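You operate a simulated robot arm through the tools that you are given. There is no shell and no other tool. Be economical: measure what you need, move in short steps, check, and stop when the job is done.

Carry out the task below with a simulated robot arm. There is one attempt and no reset: what you move stays moved.

JOB
Put the jar that says "WAX" from the top of the grey bench in the brown tray and the jar that says "OIL" on the fourth shelf from the bottom of the steel shelving. Take the blue tape and leave it on the third shelf from the bottom of the steel shelving. Put one of the brown cans from the second shelf from the bottom of the steel shelving on the top of the blue table. Put one of the yellow bottles from the fourth shelf from the bottom of the steel shelving on the top of the grey bench. Take the green bottle labelled "wash" from the bottom shelf of the steel shelving and leave it on top of the white frame on the third shelf from the bottom of the steel shelving. Take the red hand brush and put it on the big glass unit. Fetch the blue packer from the top of the blue table and set it on the top of the grey bench. Take the green packer on the top of the yellow table and put it away in the flat grey tray. Turn the drag knob to 2. Put the blue corner piece on the top of the yellow table away on the top of the steel table. Take the blue foam strip and put it on the top of the yellow table. The order is free. Set down upright: jar, brown can, yellow bottle, green bottle, blue corner piece.

The check looks at the end state, three seconds after you hand in, the way a careful person would. Anything else that was tipped, shoved, dropped, spilled or broken makes it a failure.

ROBOT AND FRAMES
A 7-joint arm with a three-finger gripper on a trunk, on a base that drives. Base frame: it is fixed to the floor where the robot stands at the start and does not move with it; the origin is under the middle of the robot, x ahead of it, y to its left, z up; the surface under the hand at the start is at about z = 855. Readings come in mm, degrees, newtons and seconds.
With the tool pointing down near the work surface it reaches from about 100 to 880 mm from the robot's upright axis, wherever it stands. Its first joint turns from -166.0 to 166.0 degrees. Places, roughly: big glass unit (30x22x3 cm) [700, 1900, 900]; blue corner piece [3750, 9000, 750]; blue foam strip (15x7x7 cm) [400, 6800, 900]; blue jar, white jar, yellow jar [750, 0, 1000]; blue packer [1000, 2250, 750]; blue tape (10x10x5 cm) [400, -400, 900]; brown can [1500, 250, 500]; brown tray [750, 500, 750]; drag knob [3400, 9600, 900]; flat grey tray [-1600, 6200, 900]; fourth shelf of the steel shelving [1200, 400, 1300]; green bottle [1500, 250, 250]; green packer [3750, 9500, 750]; red hand brush (16x5x11 cm) [700, 1600, 900]; third shelf of the steel shelving [1200, 400, 1000]; top of the blue table [1300, 2500, 800]; top of the grey bench [600, 400, 800]; top of the steel table [-1700, 2500, 800]; top of the yellow table [3700, 8800, 800]; white frame [1250, 500, 1000]; yellow bottle [1500, 250, 1500]. Payload 2.94 kg.
Tool frame: the origin (TCP) lies between the finger pads and is the grasp point; the fingertips stand 30 mm ahead of it; z points along the fingers, y is the line along which they close. The gripper opens to 132 mm. The gripper's body begins 107 mm behind the TCP.
Orientation is that of the tool frame in the base frame, as a unit quaternion [w, x, y, z]. With the fingers straight down and closing along the base's y, the tool's x points along the base's -x, its y along +y and its z along -z.

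CONTROLS
- The arm moves only by the tool nudge_tool. Its argument "targets" is one flat list of numbers, 7 for each row, row after row: the opening, from 0 (shut) to 1 (fully open), then the shift along the base's x, y, z in mm, then the turn, a rotation vector about the base's x, y, z in degrees. In form: [grip, dx, dy, dz, wx, wy, wz, grip, dx, dy, dz, wx, wy, wz, ...]. A call has 1 to 12 rows; each row shifts and turns the commanded pose from where the row before left it. Rows are played at 5 a second. More than 50 mm and 8.6 degrees between two rows, or a gripper value outside its range, and nothing of the call is played. Where a pose cannot be reached the arm comes as near as it can. A force on the tool above 40 N (or 10 N above the force at the start of the call, whichever is more), or a blocked arm, ends the call early, and 0.2 s more pass. Each finger halts on what it meets, pressing with about 24 N; the grip force reading is that of the motor and also rises with nothing between the fingers. The clock runs only during rows and for 0.2 s after the last one: add rows that do not move to give the fingers time. The reply holds the time, the measured pose of the TCP, the force on the tool along the base axes, the opening and the grip force, in the units named above and with some noise, with the torque about the TCP (base axes, N m) and any sound that the robot's microphone picked up.
- Cameras (640 x 400 px; columns grow to the right, rows downward): "scene" is now at [50.1, 163.1, 1882.5]; the picture's right is [-0.32, -0.95, 0.00], its down [-0.60, 0.20, -0.77] and it looks along [0.73, -0.25, -0.64] (base axes); focal length 293 px, centre (320, 200). "wrist" rides on the gripper at [72, 3, -144] in the tool frame; the picture's right is [-0.04, 1.00, 0.00], its down [-0.88, -0.04, -0.48] and it looks along [-0.48, -0.02, 0.88] (tool axes); focal length 256 px, centre (320, 200). There is no depth. A picture from a camera that has moved, and an enlarged one, comes with that camera's place and axes in the base frame and with its lens.
- camera(camera): a new picture of that camera. It takes no simulated time.
- raise_lower(by): slides the trunk up (or, below 0, down) by that many mm; the arm and the scene camera ride with it, the base frame stays. It gives what a move gives, with no picture.
- steer(legs): drives the robot by 1 to 6 legs, each [ahead, left, turn to the left] in mm, mm and degrees, along the robot's own axes; the way and the turn of a leg run together, so that a leg with both is an arc; at most 1500 mm and 180 degrees a leg. The arm and the cameras ride along, it lands a little off, and it stops where it bumps. It gives what a move gives.
- head_to(pan, tilt): turns the head with the scene camera to pan (to the left, within 143 degrees either way) and tilt (down, from -29 to 69), counted from straight ahead of the robot. It gives what a move gives.
- inspect(camera, box): a new picture of the part [left, top, right, bottom] of that camera's present view, enlarged. It takes no simulated time.
- hand_in(): hands the job in; it is judged then, once.

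Work in short steps. Places have to be worked out from the pictures, the camera data and where the tool is seen: move nearer, look again, correct. Check each grasp and each placing, and mend what went wrong. You have 556 turns and 346 pictures in all, those below and enlarged ones among them. Open the gripper and draw the arm clear of the work before you hand the job in, unless the task says otherwise; then end with one line.

The tools are called after "Call:" as name(argument=value, ...) on one line, values as JSON. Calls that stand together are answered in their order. nudge_tool: Moves the arm, as the interface text tells. Its arguments: {"type":"object","properties":{"targets":{"type":"array","items":{"type":"number"}}},"required":["targets"]} The other tools are called the same way: raise_lower (by) slides the trunk up or down; steer (legs) drives the base; head_to (pan, tilt) turns the head that bears the scene camera; camera (camera) takes a picture; inspect (camera, box) takes an enlarged picture of a part of a camera's view; hand_in () hands the job in.

At the start:

```text
t: 0.0
ee_pos: [474.2, 148.4, 1608.2]
tcp_rot: [0.0, 0.0, 1.0, 0.0]
contact_force: [0.9, 0.4, -0.2]
wrist_torque: [0.0, 0.01, 0.0]
width: 132.1
grip_force: 0.1
trunk travel left (down, up): [-375.0, 165.0]
robot x, y, heading: [3.3, -1.2, 0.0]
head pan, tilt: [-18.6, 39.6]
```

scene: 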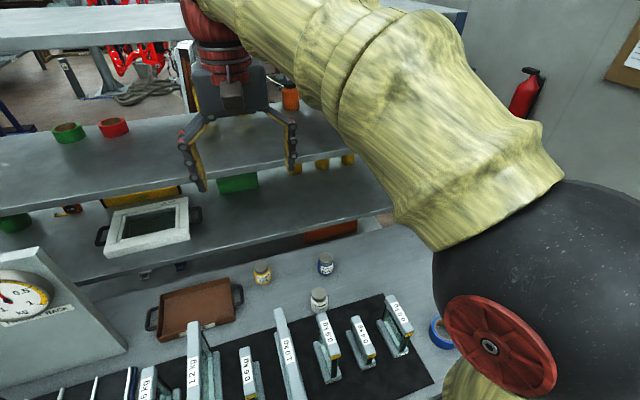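
wrist: 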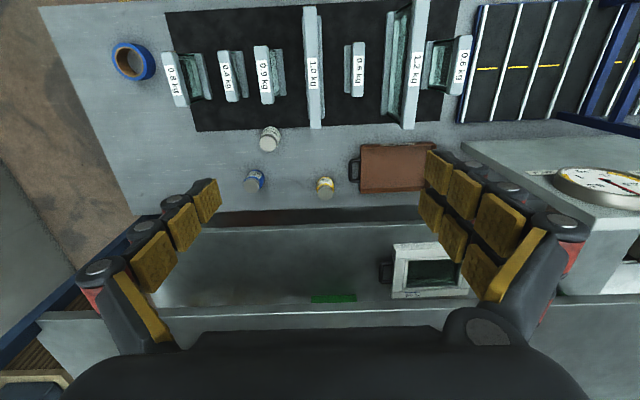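

I'll look closer at the jars and shelf with enlarged views to begin with.

Call:
inspect(camera="wrist", box=[220, 110, 460, 260])

Call:
head_to(pan=20, tilt=35)

Call:
camera(camera="scene")

```text
2.67 times, centred on (340, 185) of wrist
camera zoom: at [403.0, 150.7, 1750.2], right [0.04, 1.0, 0.0], down [0.88, -0.04, 0.48], along [0.48, -0.02, -0.88], focal length 683 px, centre (267, 240)
```

zoom: 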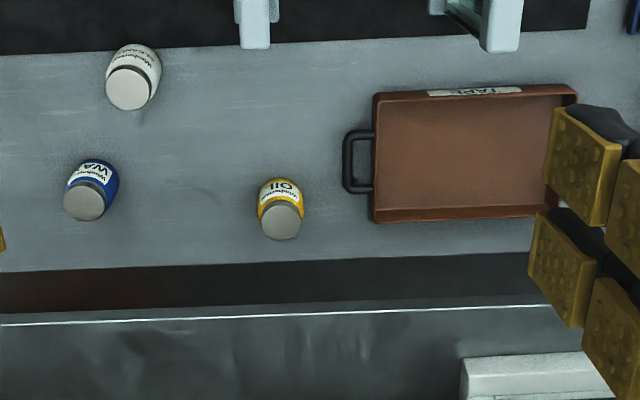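

```text
t: 1.1
ee_pos: [474.4, 148.5, 1608.1]
tcp_rot: [0.0, 0.001, 1.0, 0.001]
contact_force: [0.1, 1.0, -0.1]
wrist_torque: [-0.01, 0.02, 0.0]
width: 132.2
grip_force: 0.0
trunk travel left (down, up): [-375.0, 165.0]
robot x, y, heading: [1.0, -1.5, 0.1]
head pan, tilt: [20.0, 35.0]
```

```text
342 pictures are left
camera scene: at [52.0, 220.3, 1889.4], right [0.34, -0.94, 0.0], down [-0.54, -0.2, -0.82], along [0.77, 0.28, -0.57], focal length 293 px, centre (320, 200)
```

scene: 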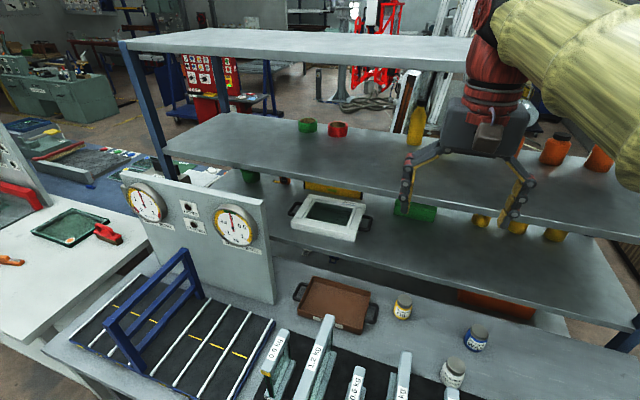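

Let me look around by turning the head to several directions.

Call:
head_to(pan=70, tilt=25)

Call:
camera(camera="scene")

Call:
head_to(pan=120, tilt=20)

Call:
camera(camera="scene")

Call:
head_to(pan=-60, tilt=30)

Call:
camera(camera="scene")

Call:
head_to(pan=-120, tilt=20)

Call:
camera(camera="scene")

```text
t: 2.2
ee_pos: [474.5, 148.1, 1607.2]
tcp_rot: [0.0, 0.0, 1.0, 0.0]
contact_force: [0.1, 0.2, 0.5]
wrist_torque: [0.0, 0.03, -0.02]
width: 132.0
grip_force: 0.1
trunk travel left (down, up): [-375.0, 165.0]
robot x, y, heading: [1.6, 2.0, 0.4]
head pan, tilt: [70.0, 25.0]
```

```text
341 pictures are left
camera scene: at [0.9, 276.9, 1905.1], right [0.94, -0.34, 0.0], down [-0.15, -0.4, -0.91], along [0.31, 0.85, -0.42], focal length 293 px, centre (320, 200)
```

scene: 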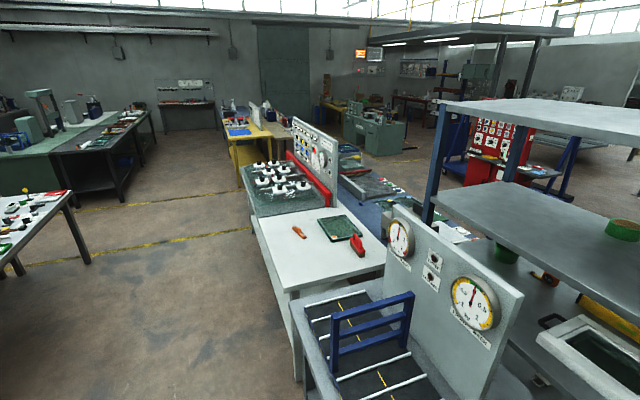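

```text
t: 3.4
ee_pos: [476.0, 148.0, 1606.6]
tcp_rot: [0.0, 0.0, 1.0, 0.0]
contact_force: [0.4, -0.2, 0.3]
wrist_torque: [0.02, 0.0, 0.0]
width: 132.0
grip_force: 0.0
trunk travel left (down, up): [-375.0, 165.0]
robot x, y, heading: [2.4, -3.3, -0.0]
head pan, tilt: [120.0, 20.0]
```

```text
340 pictures are left
camera scene: at [-77.2, 271.0, 1913.3], right [0.87, 0.5, 0.0], down [0.17, -0.3, -0.94], along [-0.47, 0.81, -0.34], focal length 293 px, centre (320, 200)
```

scene: 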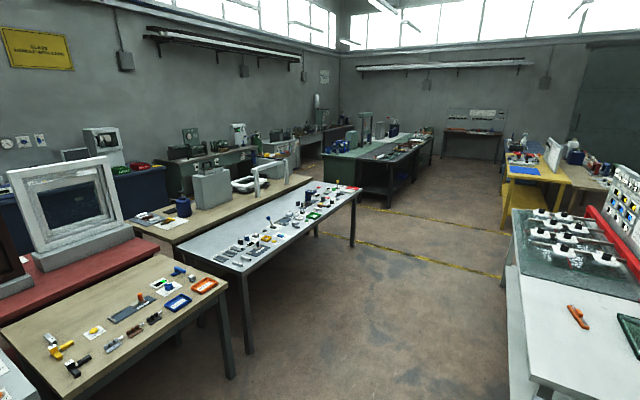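

```text
t: 6.1
ee_pos: [476.1, 146.6, 1607.3]
tcp_rot: [-0.001, -0.001, 1.0, 0.0]
contact_force: [-0.5, 0.8, -0.5]
wrist_torque: [0.01, 0.0, -0.02]
width: 132.2
grip_force: 0.1
trunk travel left (down, up): [-375.0, 165.0]
robot x, y, heading: [-2.5, -3.7, 0.1]
head pan, tilt: [-60.0, 30.0]
```

```text
339 pictures are left
camera scene: at [14.5, 112.0, 1897.2], right [-0.87, -0.5, 0.0], down [-0.25, 0.43, -0.87], along [0.43, -0.75, -0.5], focal length 293 px, centre (320, 200)
```

scene: 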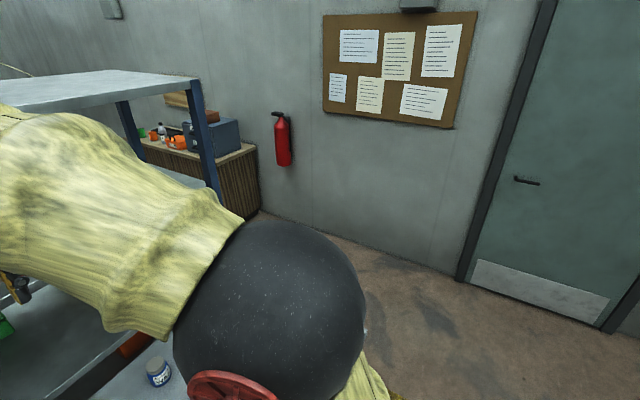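

```text
t: 7.4
ee_pos: [474.0, 147.7, 1607.3]
tcp_rot: [0.0, 0.0, 1.0, 0.0]
contact_force: [-0.2, -0.1, 0.5]
wrist_torque: [0.0, 0.0, 0.03]
width: 132.1
grip_force: 0.1
trunk travel left (down, up): [-375.0, 165.0]
robot x, y, heading: [-0.2, -0.6, -0.2]
head pan, tilt: [-120.0, 20.0]
```

```text
338 pictures are left
camera scene: at [-77.2, 109.6, 1913.3], right [-0.87, 0.5, 0.0], down [0.17, 0.3, -0.94], along [-0.47, -0.81, -0.34], focal length 293 px, centre (320, 200)
```

scene: 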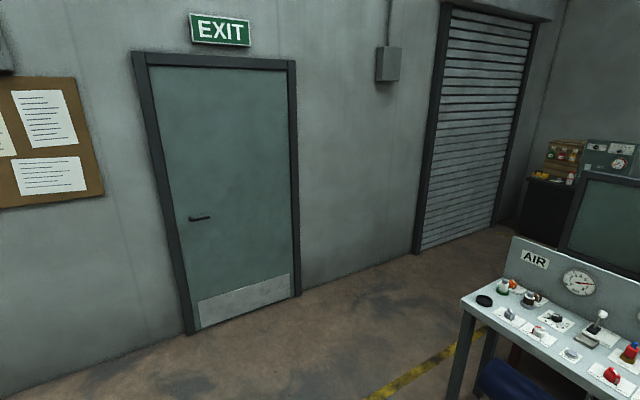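

The OIL jar is near (824,151), WAX near (780,-106), and the shelf front edge near x=890. I'll move the hand toward above the WAX jar and look.

Call:
nudge_tool(targets=[1, 23, -21, -34, 0, 0, 0, 1, 23, -21, -34, 0, 0, 0, 1, 23, -21, -34, 0, 0, 0, 1, 23, -21, -34, 0, 0, 0, 1, 23, -21, -34, 0, 0, 0, 1, 23, -21, -34, 0, 0, 0, 1, 23, -21, -34, 0, 0, 0, 1, 23, -21, -34, 0, 0, 0, 1, 23, -21, -34, 0, 0, 0, 1, 23, -21, -34, 0, 0, 0, 1, 23, -21, -34, 0, 0, 0, 1, 23, -21, -34, 0, 0, 0])

Call:
camera(camera="wrist")

Call:
head_to(pan=0, tilt=35)

Call:
camera(camera="scene")

```text
t: 10.0
ee_pos: [749.9, -106.5, 1200.1]
tcp_rot: [0.0, 0.0, 1.0, 0.001]
contact_force: [1.2, 0.1, -0.3]
wrist_torque: [0.0, 0.05, 0.01]
width: 131.7
grip_force: 0.0
trunk travel left (down, up): [-375.0, 165.0]
robot x, y, heading: [1.1, 2.4, -0.3]
head pan, tilt: [-120.0, 20.0]
```

```text
337 pictures are left
camera wrist: at [677.9, -103.2, 1342.7], right [0.04, 1.0, 0.0], down [0.88, -0.04, 0.48], along [0.47, -0.02, -0.88], focal length 256 px, centre (320, 200)
```

wrist: 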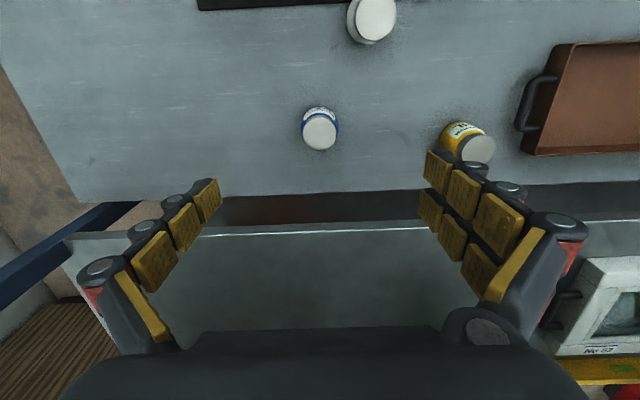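

```text
t: 12.0
ee_pos: [748.0, -105.4, 1202.2]
tcp_rot: [0.0, 0.0, 1.0, -0.001]
contact_force: [0.2, 0.2, 0.2]
wrist_torque: [0.0, -0.01, -0.01]
width: 132.1
grip_force: 0.0
trunk travel left (down, up): [-375.0, 165.0]
robot x, y, heading: [5.3, -2.5, -0.1]
head pan, tilt: [0.0, 35.0]
```

```text
336 pictures are left
camera scene: at [57.6, 190.1, 1889.4], right [0.0, -1.0, 0.0], down [-0.57, 0.0, -0.82], along [0.82, 0.0, -0.57], focal length 293 px, centre (320, 200)
```

scene: 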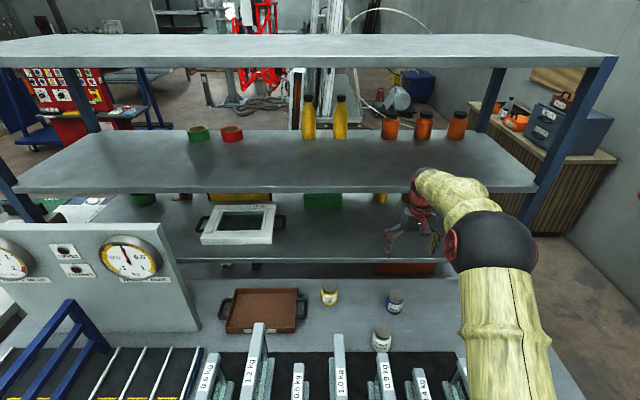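

The jar WAX lid triangulates to about (773,-105,940). I descend over it to TCP z≈905, and check.

Call:
nudge_tool(targets=[1, 24, 0, 0, 0, 0, 0, 1, 0, 0, -45, 0, 0, 0, 1, 0, 0, -45, 0, 0, 0, 1, 0, 0, -45, 0, 0, 0, 1, 0, 0, -45, 0, 0, 0, 1, 0, 0, -40, 0, 0, 0, 1, 0, 0, -40, 0, 0, 0])

Call:
camera(camera="wrist")

Call:
camera(camera="scene")

```text
t: 13.6
ee_pos: [777.4, -105.3, 940.4]
tcp_rot: [0.0, 0.0, 1.0, -0.001]
contact_force: [0.9, -0.8, 0.6]
wrist_torque: [0.01, 0.06, -0.04]
width: 132.0
grip_force: 0.2
trunk travel left (down, up): [-375.0, 165.0]
robot x, y, heading: [1.5, 0.8, 0.1]
head pan, tilt: [0.0, 35.0]
```

```text
335 pictures are left
camera wrist: at [705.3, -103.2, 1082.8], right [0.04, 1.0, 0.0], down [0.88, -0.04, 0.48], along [0.48, -0.02, -0.88], focal length 256 px, centre (320, 200)
```

wrist: 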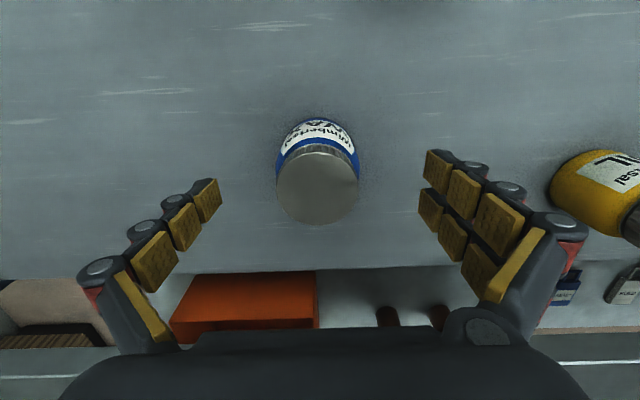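

```text
334 pictures are left
camera scene: at [58.6, 189.9, 1889.4], right [0.0, -1.0, 0.0], down [-0.57, 0.0, -0.82], along [0.82, 0.0, -0.57], focal length 293 px, centre (320, 200)
```

scene: 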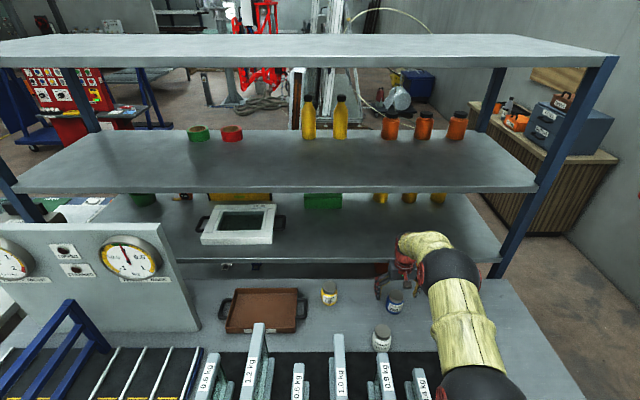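

Aligned within a few mm. Descend 35 mm more and close gently.

Call:
nudge_tool(targets=[1, -4, -1, -35, 0, 0, 0, 0.5, 0, 0, 0, 0, 0, 0, 0.3, 0, 0, 0, 0, 0, 0, 0.3, 0, 0, 0, 0, 0, 0, 0.2, 0, 0, 0, 0, 0, 0, 0.2, 0, 0, 0, 0, 0, 0, 0.2, 0, 0, 0, 0, 0, 0, 0.2, 0, 0, 0, 0, 0, 0])

Call:
camera(camera="wrist")

```text
t: 15.4
ee_pos: [774.0, -107.7, 906.5]
tcp_rot: [0.0, 0.0, 1.0, 0.0]
contact_force: [-0.8, -1.0, 1.7]
wrist_torque: [0.01, 0.08, 0.02]
width: 62.9
grip_force: 23.7
trunk travel left (down, up): [-375.0, 165.0]
robot x, y, heading: [-3.8, -0.0, 0.1]
head pan, tilt: [0.0, 35.0]
```

```text
333 pictures are left
camera wrist: at [701.1, -104.1, 1049.1], right [0.04, 1.0, 0.0], down [0.88, -0.04, 0.48], along [0.48, -0.02, -0.88], focal length 256 px, centre (320, 200)
```

wrist: 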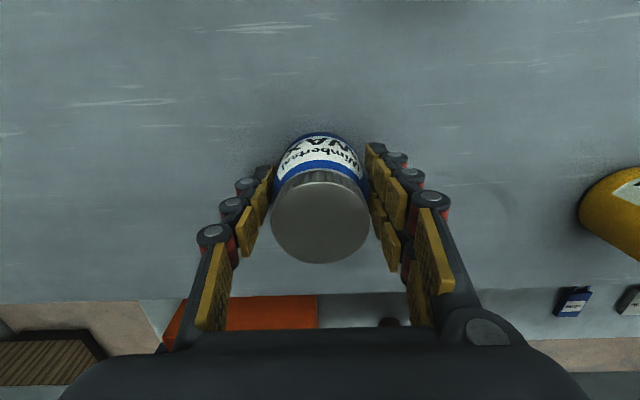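

WAX jar held (63 mm). Lift it 180 mm, then carry it over to the brown tray at about (745,400).

Call:
nudge_tool(targets=[0.2, 0, 0, 45, 0, 0, 0, 0.2, 0, 0, 45, 0, 0, 0, 0.2, 0, 0, 45, 0, 0, 0, 0.2, -20, 0, 40, 0, 0, 0, 0.2, -10, 45, 0, 0, 0, 0, 0.2, 0, 45, 0, 0, 0, 0, 0.2, 0, 45, 0, 0, 0, 0, 0.2, 0, 45, 0, 0, 0, 0, 0.2, 0, 45, 0, 0, 0, 0, 0.2, 0, 45, 0, 0, 0, 0, 0.2, 0, 45, 0, 0, 0, 0, 0.2, 0, 45, 0, 0, 0, 0])

Call:
nudge_tool(targets=[0.2, 0, 45, 0, 0, 0, 0, 0.2, 0, 45, 0, 0, 0, 0, 0.2, 0, 45, 0, 0, 0, 0, 0.2, 0, 5, 0, 0, 0, 0])

Call:
camera(camera="wrist")

Call:
camera(camera="scene")

```text
t: 18.0
ee_pos: [739.1, 258.8, 1077.2]
tcp_rot: [0.0, 0.001, 1.0, -0.001]
contact_force: [-0.2, 0.4, -2.1]
wrist_torque: [0.01, 0.03, 0.0]
width: 63.2
grip_force: 24.2
trunk travel left (down, up): [-375.0, 165.0]
robot x, y, heading: [1.6, -0.4, 0.0]
head pan, tilt: [0.0, 35.0]
```

```text
t: 19.0
ee_pos: [739.8, 395.0, 1080.0]
tcp_rot: [-0.001, 0.0, 1.0, 0.0]
contact_force: [0.4, -0.1, -1.9]
wrist_torque: [0.02, 0.01, -0.02]
width: 63.0
grip_force: 23.5
trunk travel left (down, up): [-375.0, 165.0]
robot x, y, heading: [4.1, 2.1, 0.2]
head pan, tilt: [0.0, 35.0]
```

```text
332 pictures are left
camera wrist: at [668.1, 397.8, 1222.7], right [0.04, 1.0, 0.0], down [0.88, -0.04, 0.48], along [0.48, -0.02, -0.88], focal length 256 px, centre (320, 200)
```

wrist: 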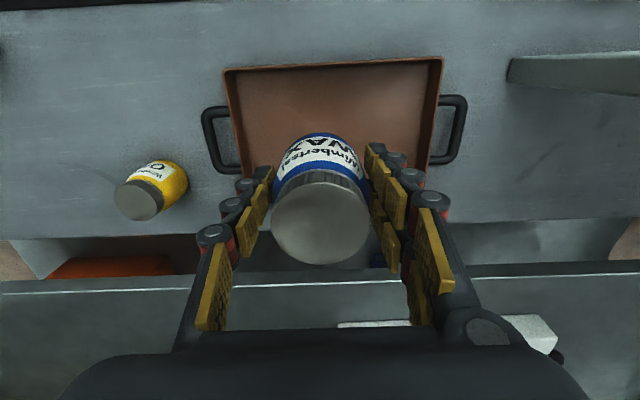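

```text
331 pictures are left
camera scene: at [57.7, 190.3, 1889.4], right [0.0, -1.0, 0.0], down [-0.57, 0.0, -0.82], along [0.82, 0.0, -0.57], focal length 293 px, centre (320, 200)
```

scene: 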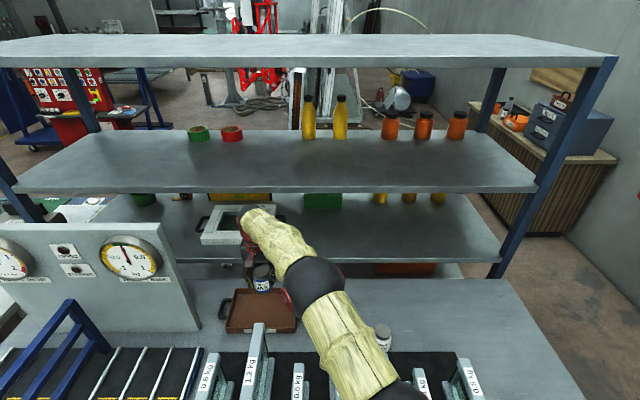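

The tray centre reads about (740,414). Shift slightly and lower in stages, ending with small steps to feel contact.

Call:
nudge_tool(targets=[0.2, 0, 15, -35, 0, 0, 0, 0.2, 0, 0, -40, 0, 0, 0, 0.2, 0, 0, -40, 0, 0, 0, 0.2, 0, 0, -30, 0, 0, 0, 0.2, 0, 0, -8, 0, 0, 0, 0.2, 0, 0, -4, 0, 0, 0])

Call:
camera(camera="wrist")

```text
t: 20.4
ee_pos: [741.4, 410.6, 921.3]
tcp_rot: [-0.001, 0.001, 1.0, 0.0]
contact_force: [-0.3, 0.2, -1.5]
wrist_torque: [0.0, 0.02, 0.0]
width: 63.1
grip_force: 23.8
trunk travel left (down, up): [-375.0, 165.0]
robot x, y, heading: [-1.4, -1.3, -0.1]
head pan, tilt: [0.0, 35.0]
```

```text
330 pictures are left
camera wrist: at [668.9, 413.3, 1064.2], right [0.04, 1.0, 0.0], down [0.88, -0.04, 0.47], along [0.47, -0.02, -0.88], focal length 256 px, centre (320, 200)
```

wrist: 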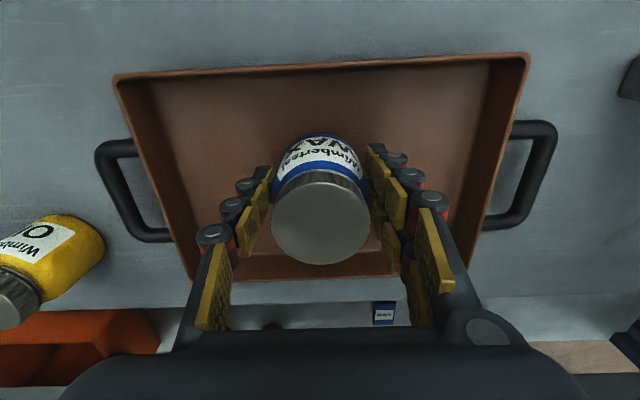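

The jar is inside the tray outline. Lower in 3 mm steps until contact.

Call:
nudge_tool(targets=[0.2, 0, 0, -3, 0, 0, 0, 0.2, 0, 0, -3, 0, 0, 0, 0.2, 0, 0, -2, 0, 0, 0, 0.2, 0, 0, 0, 0, 0, 0])

```text
t: 21.4
ee_pos: [742.2, 411.0, 912.9]
tcp_rot: [0.0, 0.0, 1.0, -0.001]
contact_force: [0.5, -0.5, -2.8]
wrist_torque: [0.01, 0.04, -0.01]
width: 62.9
grip_force: 24.1
trunk travel left (down, up): [-375.0, 165.0]
robot x, y, heading: [2.6, -0.7, 0.2]
head pan, tilt: [0.0, 35.0]
```

No contact yet; continue in 2 mm steps.

Call:
nudge_tool(targets=[0.2, 0, 0, -2, 0, 0, 0, 0.2, 0, 0, -2, 0, 0, 0, 0.2, 0, 0, 0, 0, 0, 0])

```text
t: 22.2
ee_pos: [740.4, 410.2, 912.1]
tcp_rot: [0.001, 0.0, 1.0, 0.001]
contact_force: [-1.3, -0.1, 6.9]
wrist_torque: [-0.14, 0.24, -0.03]
width: 63.1
grip_force: 24.0
trunk travel left (down, up): [-375.0, 165.0]
robot x, y, heading: [0.8, 2.3, -0.1]
head pan, tilt: [0.0, 35.0]
```

Contact felt (+7 N). Open and lift off.

Call:
nudge_tool(targets=[0.5, 0, 0, 0, 0, 0, 0, 0.7, 0, 0, 0, 0, 0, 0, 0.75, 0, 0, 0, 0, 0, 0, 0.75, 0, 0, 0, 0, 0, 0, 0.75, 0, 0, 40, 0, 0, 0, 0.75, 0, 0, 45, 0, 0, 0, 0.75, 0, 0, 45, 0, 0, 0, 1, 0, 0, 45, 0, 0, 0, 1, 0, -40, 0, 0, 0, 0])

Call:
camera(camera="wrist")

```text
t: 24.2
ee_pos: [739.3, 368.2, 1086.8]
tcp_rot: [0.0, -0.001, 1.0, 0.0]
contact_force: [0.4, -0.3, -0.3]
wrist_torque: [0.04, 0.01, -0.02]
width: 131.7
grip_force: 0.1
trunk travel left (down, up): [-375.0, 165.0]
robot x, y, heading: [-0.5, -2.3, -0.0]
head pan, tilt: [0.0, 35.0]
```

```text
329 pictures are left
camera wrist: at [666.8, 371.4, 1229.0], right [0.04, 1.0, 0.0], down [0.88, -0.04, 0.48], along [0.47, -0.02, -0.88], focal length 256 px, centre (320, 200)
```

wrist: 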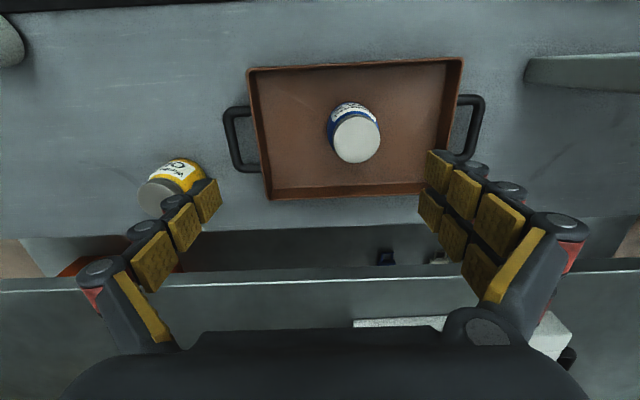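

WAX is in the tray. Next the OIL jar: I'll tilt the tool 45° forward (so it can place under the upper shelf) and move above the jar.

Call:
nudge_tool(targets=[1, 0, -40, 0, 0, -7.5, 0, 1, 0, -40, 0, 0, -7.5, 0, 1, 0, -40, 0, 0, -7.5, 0, 1, 0, -40, 0, 0, -7.5, 0, 1, 0, -40, 0, 0, -7.5, 0, 1, 10, -20, 0, 0, -7.5, 0])

Call:
camera(camera="wrist")

Call:
camera(camera="scene")

```text
t: 25.6
ee_pos: [750.3, 150.9, 1087.7]
tcp_rot: [0.384, 0.0, 0.924, 0.001]
contact_force: [0.2, 0.9, 0.5]
wrist_torque: [0.02, 0.1, -0.03]
width: 131.2
grip_force: 0.0
trunk travel left (down, up): [-375.0, 165.0]
robot x, y, heading: [0.9, 2.0, 0.1]
head pan, tilt: [0.0, 35.0]
```

```text
328 pictures are left
camera wrist: at [598.4, 153.1, 1137.6], right [0.03, 1.0, 0.03], down [0.28, -0.04, 0.96], along [0.96, -0.02, -0.28], focal length 256 px, centre (320, 200)
```

wrist: 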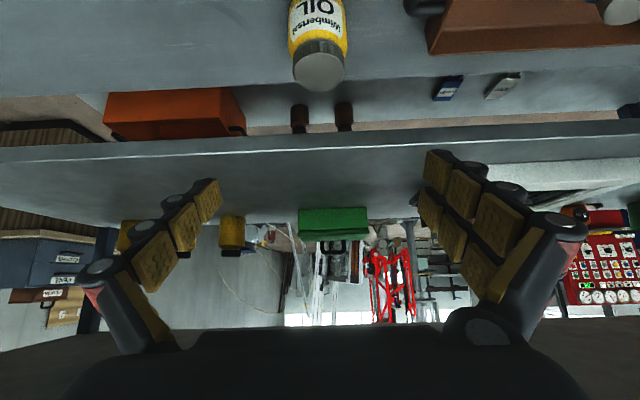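

```text
327 pictures are left
camera scene: at [57.6, 190.0, 1889.1], right [0.0, -1.0, 0.0], down [-0.57, 0.0, -0.82], along [0.82, 0.0, -0.57], focal length 293 px, centre (320, 200)
```

scene: 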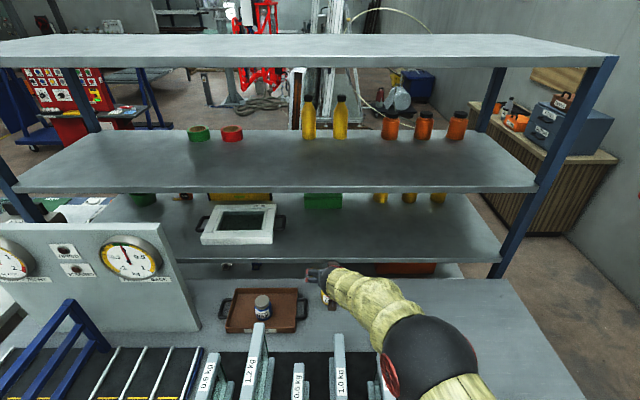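

OIL lid at about (811,151). Move down to TCP (811,150,905) and grasp.

Call:
nudge_tool(targets=[1, 30, 0, -30, 0, 0, 0, 1, 31, 0, -35, 0, 0, 0, 1, 0, 0, -40, 0, 0, 0, 1, 0, 0, -40, 0, 0, 0, 1, 0, 0, -35, 0, 0, 0, 0.5, 0, 0, 0, 0, 0, 0, 0.3, 0, 0, 0, 0, 0, 0, 0.3, 0, 0, 0, 0, 0, 0, 0.2, 0, 0, 0, 0, 0, 0, 0.2, 0, 0, 0, 0, 0, 0, 0.2, 0, 0, 0, 0, 0, 0, 0.2, 0, 0, 0, 0, 0, 0])

Call:
camera(camera="wrist")

```text
t: 28.2
ee_pos: [812.3, 152.8, 903.6]
tcp_rot: [0.383, 0.0, 0.924, 0.0]
contact_force: [-1.1, -0.3, 1.4]
wrist_torque: [0.09, 0.02, 0.01]
width: 62.5
grip_force: 24.1
trunk travel left (down, up): [-375.0, 165.0]
robot x, y, heading: [0.5, -0.6, -0.0]
head pan, tilt: [0.0, 35.0]
```

```text
326 pictures are left
camera wrist: at [659.6, 155.5, 953.6], right [0.03, 1.0, 0.03], down [0.29, -0.04, 0.96], along [0.96, -0.02, -0.29], focal length 256 px, centre (320, 200)
```

wrist: 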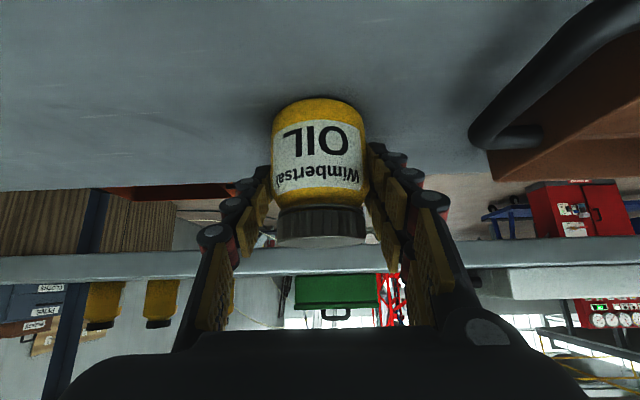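

OIL jar held (62.5 mm). Shelf edge computed at x≈944, 3rd shelf z≈957, 4th z≈1330. Lift straight up to z≈1425.

Call:
nudge_tool(targets=[0.2, -10, 0, 45, 0, 0, 0, 0.2, -10, 0, 47, 0, 0, 0, 0.2, 0, 0, 48, 0, 0, 0, 0.2, 0, 0, 48, 0, 0, 0, 0.2, 0, 0, 48, 0, 0, 0, 0.2, 0, 0, 48, 0, 0, 0, 0.2, 0, 0, 48, 0, 0, 0, 0.2, 0, 0, 48, 0, 0, 0, 0.2, 0, 0, 48, 0, 0, 0, 0.2, 0, 0, 48, 0, 0, 0, 0.2, 0, 0, 45, 0, 0, 0])

Call:
camera(camera="wrist")

Call:
camera(camera="scene")

```text
t: 30.6
ee_pos: [792.5, 148.9, 1422.2]
tcp_rot: [0.381, 0.0, 0.925, 0.0]
contact_force: [-0.8, -0.5, -3.4]
wrist_torque: [-0.01, -0.06, 0.01]
width: 62.5
grip_force: 23.4
trunk travel left (down, up): [-375.0, 165.0]
robot x, y, heading: [0.5, -3.0, -0.0]
head pan, tilt: [0.0, 35.0]
```

```text
325 pictures are left
camera wrist: at [640.7, 152.0, 1473.0], right [0.03, 1.0, 0.03], down [0.29, -0.04, 0.96], along [0.96, -0.02, -0.29], focal length 256 px, centre (320, 200)
```

wrist: 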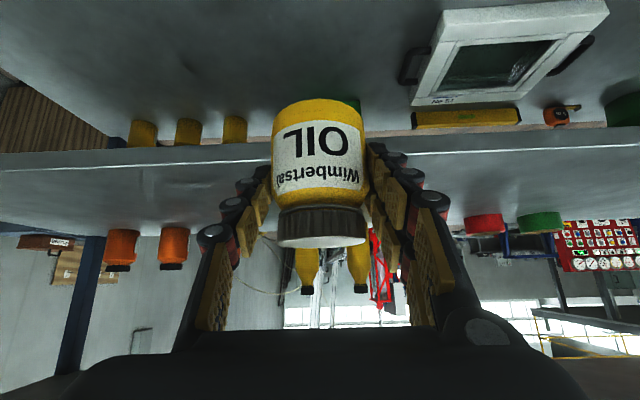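

```text
324 pictures are left
camera scene: at [56.9, 190.1, 1889.4], right [0.0, -1.0, 0.0], down [-0.57, 0.0, -0.82], along [0.82, 0.0, -0.57], focal length 293 px, centre (320, 200)
```

scene: 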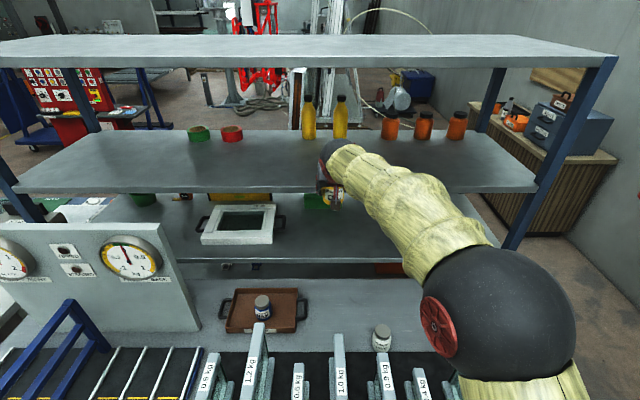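

The 4th shelf top confirmed at z≈1329. Move forward to x≈1000 at this height.

Call:
nudge_tool(targets=[0.2, 40, 0, 0, 0, 0, 0, 0.2, 42, 0, 0, 0, 0, 0, 0.2, 42, 0, 0, 0, 0, 0, 0.2, 42, 0, 0, 0, 0, 0, 0.2, 42, 0, 0, 0, 0, 0])

Call:
camera(camera="wrist")

```text
t: 31.8
ee_pos: [1003.3, 148.8, 1419.0]
tcp_rot: [0.379, -0.001, 0.925, 0.0]
contact_force: [0.7, -0.5, -5.8]
wrist_torque: [-0.04, -0.12, 0.03]
width: 62.7
grip_force: 24.0
trunk travel left (down, up): [-375.0, 165.0]
robot x, y, heading: [2.0, 0.9, -0.1]
head pan, tilt: [0.0, 35.0]
```

```text
323 pictures are left
camera wrist: at [851.1, 151.6, 1470.0], right [0.03, 1.0, 0.03], down [0.29, -0.04, 0.96], along [0.96, -0.02, -0.29], focal length 256 px, centre (320, 200)
```

wrist: 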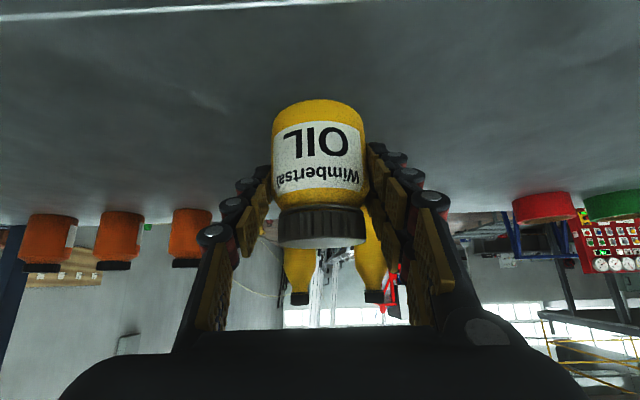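

Jar is over the shelf. Lower 34 mm, then small steps.

Call:
nudge_tool(targets=[0.2, 0, 0, -20, 0, 0, 0, 0.2, 0, 0, -10, 0, 0, 0, 0.2, 0, 0, -3, 0, 0, 0, 0.2, 0, 0, -3, 0, 0, 0, 0.2, 0, 0, 0, 0, 0, 0])

```text
t: 33.0
ee_pos: [1000.7, 149.8, 1388.3]
tcp_rot: [0.382, -0.001, 0.924, 0.0]
contact_force: [-0.5, -0.2, -2.9]
wrist_torque: [-0.02, 0.0, -0.04]
width: 62.5
grip_force: 23.5
trunk travel left (down, up): [-375.0, 165.0]
robot x, y, heading: [-2.9, -0.5, -0.1]
head pan, tilt: [0.0, 35.0]
```

Call:
nudge_tool(targets=[0.2, 0, 0, -3, 0, 0, 0, 0.2, 0, 0, -2, 0, 0, 0, 0.2, 0, 0, -2, 0, 0, 0, 0.2, 0, 0, 0, 0, 0, 0])

```text
t: 34.0
ee_pos: [999.6, 149.6, 1383.4]
tcp_rot: [0.383, 0.0, 0.924, 0.0]
contact_force: [-0.6, 0.1, -2.5]
wrist_torque: [0.0, 0.01, -0.03]
width: 62.6
grip_force: 23.7
trunk travel left (down, up): [-375.0, 165.0]
robot x, y, heading: [-0.5, 2.6, -0.0]
head pan, tilt: [0.0, 35.0]
```

Still free; keep feeling down by 2 mm.

Call:
nudge_tool(targets=[0.2, 0, 0, -2, 0, 0, 0, 0.2, 0, 0, -2, 0, 0, 0, 0.2, 0, 0, -2, 0, 0, 0, 0.2, 0, 0, 0, 0, 0, 0])

```text
t: 35.0
ee_pos: [1001.2, 149.6, 1376.9]
tcp_rot: [0.383, 0.0, 0.924, 0.0]
contact_force: [-0.2, 0.2, -3.1]
wrist_torque: [0.01, 0.04, 0.01]
width: 62.8
grip_force: 23.6
trunk travel left (down, up): [-375.0, 165.0]
robot x, y, heading: [-1.9, 1.0, -0.2]
head pan, tilt: [0.0, 35.0]
```

Call:
nudge_tool(targets=[0.2, 0, 0, -2, 0, 0, 0, 0.2, 0, 0, -2, 0, 0, 0, 0.2, 0, 0, 0, 0, 0, 0])

Call:
camera(camera="wrist")

```text
t: 35.8
ee_pos: [999.6, 149.4, 1372.3]
tcp_rot: [0.384, 0.0, 0.923, 0.0]
contact_force: [0.4, 1.0, -0.1]
wrist_torque: [0.1, -0.02, 0.02]
width: 62.8
grip_force: 24.6
trunk travel left (down, up): [-375.0, 165.0]
robot x, y, heading: [2.4, 0.9, -0.1]
head pan, tilt: [0.0, 35.0]
```

```text
322 pictures are left
camera wrist: at [847.8, 152.8, 1423.5], right [0.03, 1.0, 0.03], down [0.28, -0.04, 0.96], along [0.96, -0.02, -0.29], focal length 256 px, centre (320, 200)
```

wrist: 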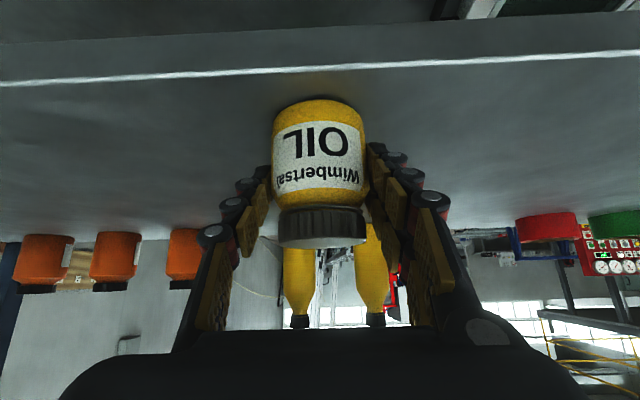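

Force is unloading; one more mm and check.

Call:
nudge_tool(targets=[0.2, 0, 0, -1.5, 0, 0, 0, 0.2, 0, 0, 0, 0, 0, 0])

```text
t: 36.4
ee_pos: [1000.3, 149.9, 1374.7]
tcp_rot: [0.385, 0.0, 0.923, -0.001]
contact_force: [1.3, 0.5, 6.1]
wrist_torque: [0.28, -0.04, -0.01]
width: 62.8
grip_force: 24.2
trunk travel left (down, up): [-375.0, 165.0]
robot x, y, heading: [0.8, 1.7, -0.1]
head pan, tilt: [0.0, 35.0]
```

Contact. Release and retreat backwards along the tool axis.

Call:
nudge_tool(targets=[0.5, 0, 0, 0, 0, 0, 0, 0.8, 0, 0, 0, 0, 0, 0, 0.9, 0, 0, 0, 0, 0, 0, 0.9, 0, 0, 0, 0, 0, 0, 0.9, -30, 0, 30, 0, 0, 0, 0.9, -30, 0, 30, 0, 0, 0, 0.9, -40, 0, 20, 0, 0, 0, 0.9, -45, 0, 0, 0, 0, 0, 0.9, -45, 0, 0, 0, 0, 0, 0.9, -45, 0, 0, 0, 0, 0])

Call:
camera(camera="wrist")

Call:
camera(camera="scene")

```text
t: 38.6
ee_pos: [763.7, 151.1, 1453.0]
tcp_rot: [0.383, -0.001, 0.924, 0.0]
contact_force: [-0.7, -0.3, 0.6]
wrist_torque: [0.03, -0.05, 0.01]
width: 119.0
grip_force: 0.3
trunk travel left (down, up): [-375.0, 165.0]
robot x, y, heading: [1.3, 1.2, -0.3]
head pan, tilt: [0.0, 35.0]
```

```text
321 pictures are left
camera wrist: at [610.7, 154.4, 1503.5], right [0.03, 1.0, 0.03], down [0.28, -0.04, 0.96], along [0.96, -0.02, -0.29], focal length 256 px, centre (320, 200)
```

wrist: 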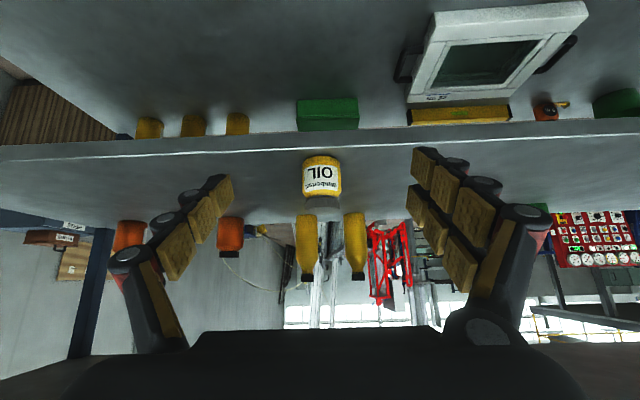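

```text
320 pictures are left
camera scene: at [55.7, 190.2, 1889.5], right [0.0, -1.0, 0.0], down [-0.57, 0.0, -0.82], along [0.82, 0.0, -0.57], focal length 293 px, centre (320, 200)
```

scene: 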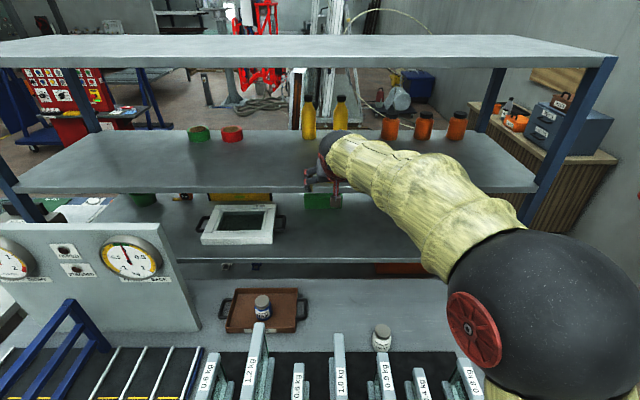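

OIL stands on the 4th shelf. Next the blue tape: move to above (400,-400), keeping the 45° tilt.

Call:
nudge_tool(targets=[0.95, -22, -34, -22, 0, 0, 0, 0.95, -22, -34, -22, 0, 0, 0, 0.95, -22, -34, -22, 0, 0, 0, 0.95, -22, -34, -22, 0, 0, 0, 1, -22, -34, -22, 0, 0, 0, 1, -22, -34, -22, 0, 0, 0, 1, -22, -34, -22, 0, 0, 0, 1, -22, -34, -22, 0, 0, 0, 1, -22, -34, -22, 0, 0, 0, 1, -22, -34, -22, 0, 0, 0, 1, -22, -34, -22, 0, 0, 0, 1, -22, -34, -22, 0, 0, 0])

Call:
camera(camera="wrist")

Call:
head_to(pan=-30, tilt=45)

Call:
camera(camera="scene")

```text
t: 41.2
ee_pos: [498.2, -258.3, 1189.1]
tcp_rot: [0.383, -0.001, 0.924, 0.0]
contact_force: [-0.2, -0.4, -0.2]
wrist_torque: [-0.03, 0.0, 0.0]
width: 131.9
grip_force: 0.0
trunk travel left (down, up): [-375.0, 165.0]
robot x, y, heading: [0.4, 0.2, -0.2]
head pan, tilt: [0.0, 35.0]
```

```text
319 pictures are left
camera wrist: at [346.2, -255.3, 1238.5], right [0.03, 1.0, 0.03], down [0.28, -0.04, 0.96], along [0.96, -0.02, -0.29], focal length 256 px, centre (320, 200)
```

wrist: 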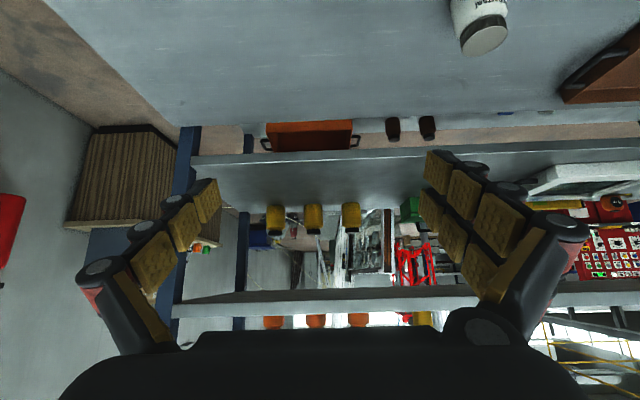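

```text
t: 42.1
ee_pos: [497.7, -257.9, 1188.8]
tcp_rot: [0.383, 0.0, 0.924, 0.0]
contact_force: [0.6, -0.6, 0.5]
wrist_torque: [0.03, 0.01, 0.03]
width: 132.1
grip_force: 0.0
trunk travel left (down, up): [-375.0, 165.0]
robot x, y, heading: [-4.6, 0.7, -0.3]
head pan, tilt: [-30.0, 45.0]
```

```text
318 pictures are left
camera scene: at [39.6, 149.5, 1874.6], right [-0.5, -0.87, 0.0], down [-0.61, 0.35, -0.71], along [0.61, -0.35, -0.71], focal length 293 px, centre (320, 200)
```

scene: 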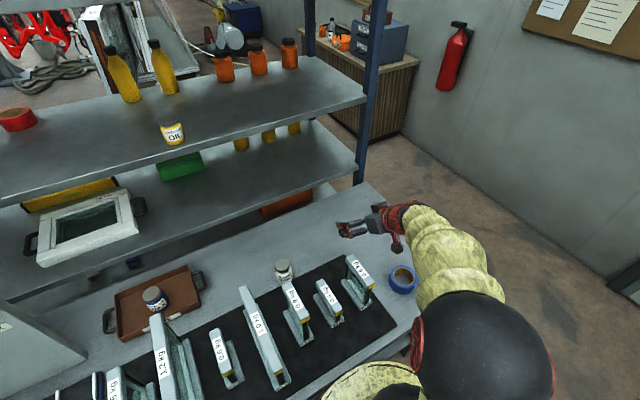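

Tape near (378,-396). A zoomed look at the gap between the tape and the 0.8 kg weight.

Call:
inspect(camera="scene", box=[320, 230, 440, 330])

```text
4.00 times, centred on (380, 280) of scene
camera zoom: at [39.6, 149.5, 1874.6], right [-0.5, -0.87, 0.0], down [-0.61, 0.35, -0.71], along [0.61, -0.35, -0.71], focal length 1170 px, centre (80, -120)
```

zoom: 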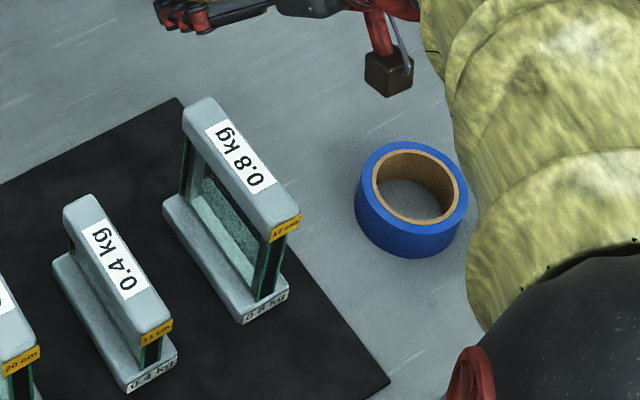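

Gap is ample (~85 mm). Move over the tape at (370,-398), z≈1040, and look.

Call:
nudge_tool(targets=[1, -26, -28, -30, 0, 0, 0, 1, -26, -28, -30, 0, 0, 0, 1, -26, -28, -30, 0, 0, 0, 1, -25, -28, -30, 0, 0, 0, 1, -25, -28, -30, 0, 0, 0])

Call:
camera(camera="wrist")

Call:
camera(camera="scene")

```text
t: 43.0
ee_pos: [486.6, -260.4, 1116.3]
tcp_rot: [0.389, -0.093, 0.916, 0.027]
contact_force: [-0.7, 0.5, -0.4]
wrist_torque: [-0.03, 0.0, -0.06]
width: 131.7
grip_force: 0.0
trunk travel left (down, up): [-375.0, 165.0]
robot x, y, heading: [1.7, -2.6, 0.1]
head pan, tilt: [-30.0, 45.0]
stopped in row 4: the arm was blocked; the commanded pose is now the measured one
```

```text
316 pictures are left
camera wrist: at [335.5, -285.2, 1163.8], right [-0.16, 0.99, 0.01], down [0.27, 0.04, 0.96], along [0.95, 0.16, -0.27], focal length 256 px, centre (320, 200)
```

wrist: 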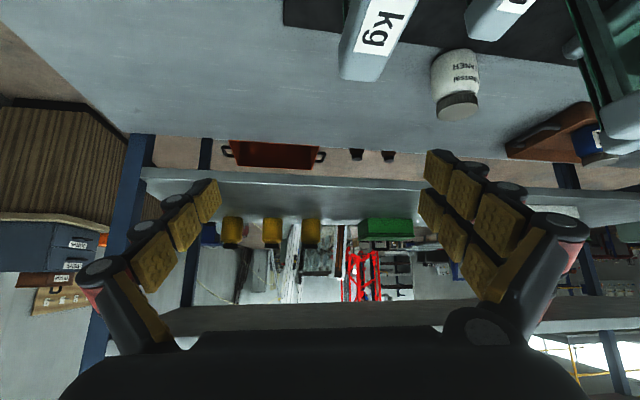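

```text
315 pictures are left
camera scene: at [39.2, 150.2, 1874.6], right [-0.5, -0.87, 0.0], down [-0.61, 0.35, -0.71], along [0.61, -0.35, -0.71], focal length 293 px, centre (320, 200)
```

scene: 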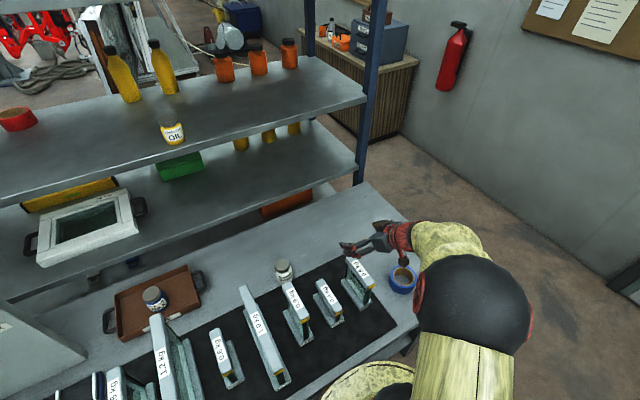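

The arm got blocked with this tilt direction (wrist too cramped). I'll turn the tilt to point radially outward (about −45° bearing) while raising a bit.

Call:
nudge_tool(targets=[1, 0, 0, 40, 0.2, 0, -8, 1, -5, -10, 20, 0.2, 0, -8, 1, -15, -24, 0, 0.2, 0, -8, 1, -15, -24, 0, 0.2, 0, -8, 1, -15, -24, 0, 0.2, 0, -8, 1, -15, -24, 0, 0.2, 0, -8, 1, -15, -24, 0, 0.2, 0, -8])

Call:
camera(camera="wrist")

```text
t: 44.6
ee_pos: [406.8, -391.7, 1176.4]
tcp_rot: [0.357, 0.354, 0.852, -0.148]
contact_force: [0.0, -0.5, 0.8]
wrist_torque: [0.0, 0.0, 0.03]
width: 132.1
grip_force: 0.0
trunk travel left (down, up): [-375.0, 165.0]
robot x, y, heading: [6.6, 0.0, -0.1]
head pan, tilt: [-30.0, 45.0]
```

```text
314 pictures are left
camera wrist: at [301.1, -280.8, 1226.0], right [0.73, 0.68, 0.03], down [0.17, -0.22, 0.96], along [0.66, -0.69, -0.28], focal length 256 px, centre (320, 200)
```

wrist: 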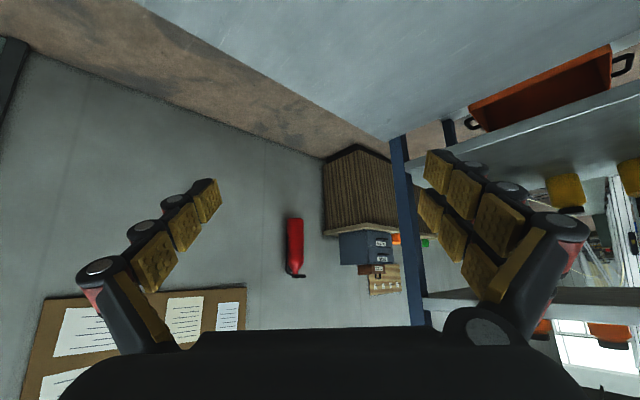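

Lower toward the tape.

Call:
nudge_tool(targets=[1, -8, -2, -40, 0, 0, 0, 1, -8, -2, -40, 0, 0, 0, 1, -8, -2, -40, 0, 0, 0, 1, -8, -2, -40, 0, 0, 0, 1, -6, 0, -40, 0, 0, 0])

Call:
camera(camera="wrist")

Call:
camera(camera="scene")

```text
t: 45.8
ee_pos: [362.4, -399.3, 992.0]
tcp_rot: [0.356, 0.353, 0.853, -0.144]
contact_force: [-0.3, 0.1, -0.3]
wrist_torque: [0.01, 0.01, -0.01]
width: 131.9
grip_force: 0.0
out of reach, approached as far as the arm can: row 2, 4, 5
trunk travel left (down, up): [-375.0, 165.0]
robot x, y, heading: [1.2, -2.6, 0.1]
head pan, tilt: [-30.0, 45.0]
```

```text
313 pictures are left
camera wrist: at [256.8, -289.7, 1041.3], right [0.73, 0.69, 0.04], down [0.17, -0.23, 0.96], along [0.67, -0.69, -0.28], focal length 256 px, centre (320, 200)
```

wrist: 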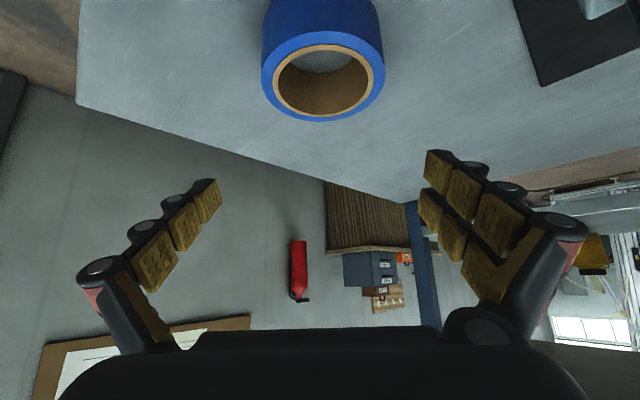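

```text
312 pictures are left
camera scene: at [39.4, 148.6, 1874.7], right [-0.5, -0.87, 0.0], down [-0.61, 0.35, -0.71], along [0.61, -0.35, -0.71], focal length 293 px, centre (320, 200)
```

scene: 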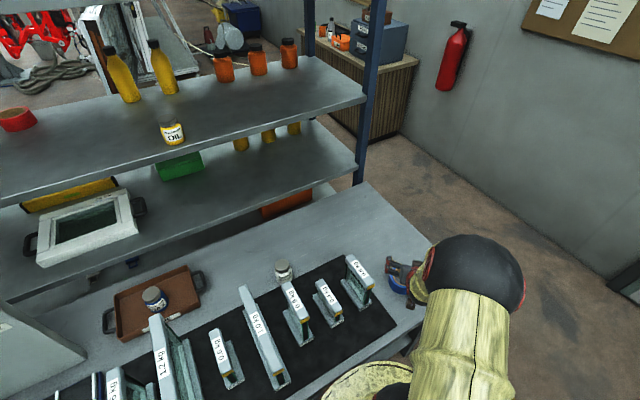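

Tape top centre at (370,-399). The arm is cramped, so I lower the trunk instead, after a small x shift.

Call:
nudge_tool(targets=[1, 7, 0, 0, 0, 0, 0])

Call:
raise_lower(by=-70)

Call:
camera(camera="wrist")

```text
t: 46.2
ee_pos: [364.9, -401.1, 993.3]
tcp_rot: [0.357, 0.352, 0.853, -0.145]
contact_force: [0.7, 0.7, -0.3]
wrist_torque: [0.01, 0.0, -0.03]
width: 131.6
grip_force: 0.0
out of reach, approached as far as the arm can: row 1
trunk travel left (down, up): [-375.0, 165.0]
robot x, y, heading: [1.1, -6.5, -0.0]
head pan, tilt: [-30.0, 45.0]
```

```text
t: 47.2
ee_pos: [367.0, -401.7, 922.9]
tcp_rot: [0.357, 0.353, 0.853, -0.145]
contact_force: [-0.9, 0.0, 0.0]
wrist_torque: [-0.01, 0.0, -0.02]
width: 132.0
grip_force: 0.2
trunk travel left (down, up): [-305.0, 235.0]
robot x, y, heading: [-0.4, -1.2, 0.1]
head pan, tilt: [-30.0, 45.0]
```

```text
311 pictures are left
camera wrist: at [260.6, -292.0, 972.5], right [0.72, 0.69, 0.04], down [0.17, -0.23, 0.96], along [0.67, -0.69, -0.28], focal length 256 px, centre (320, 200)
```

wrist: 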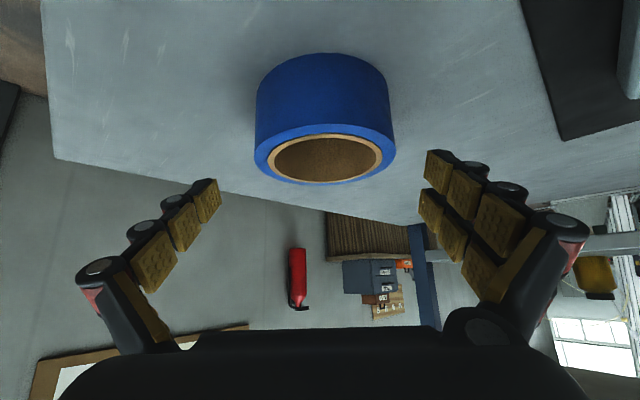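

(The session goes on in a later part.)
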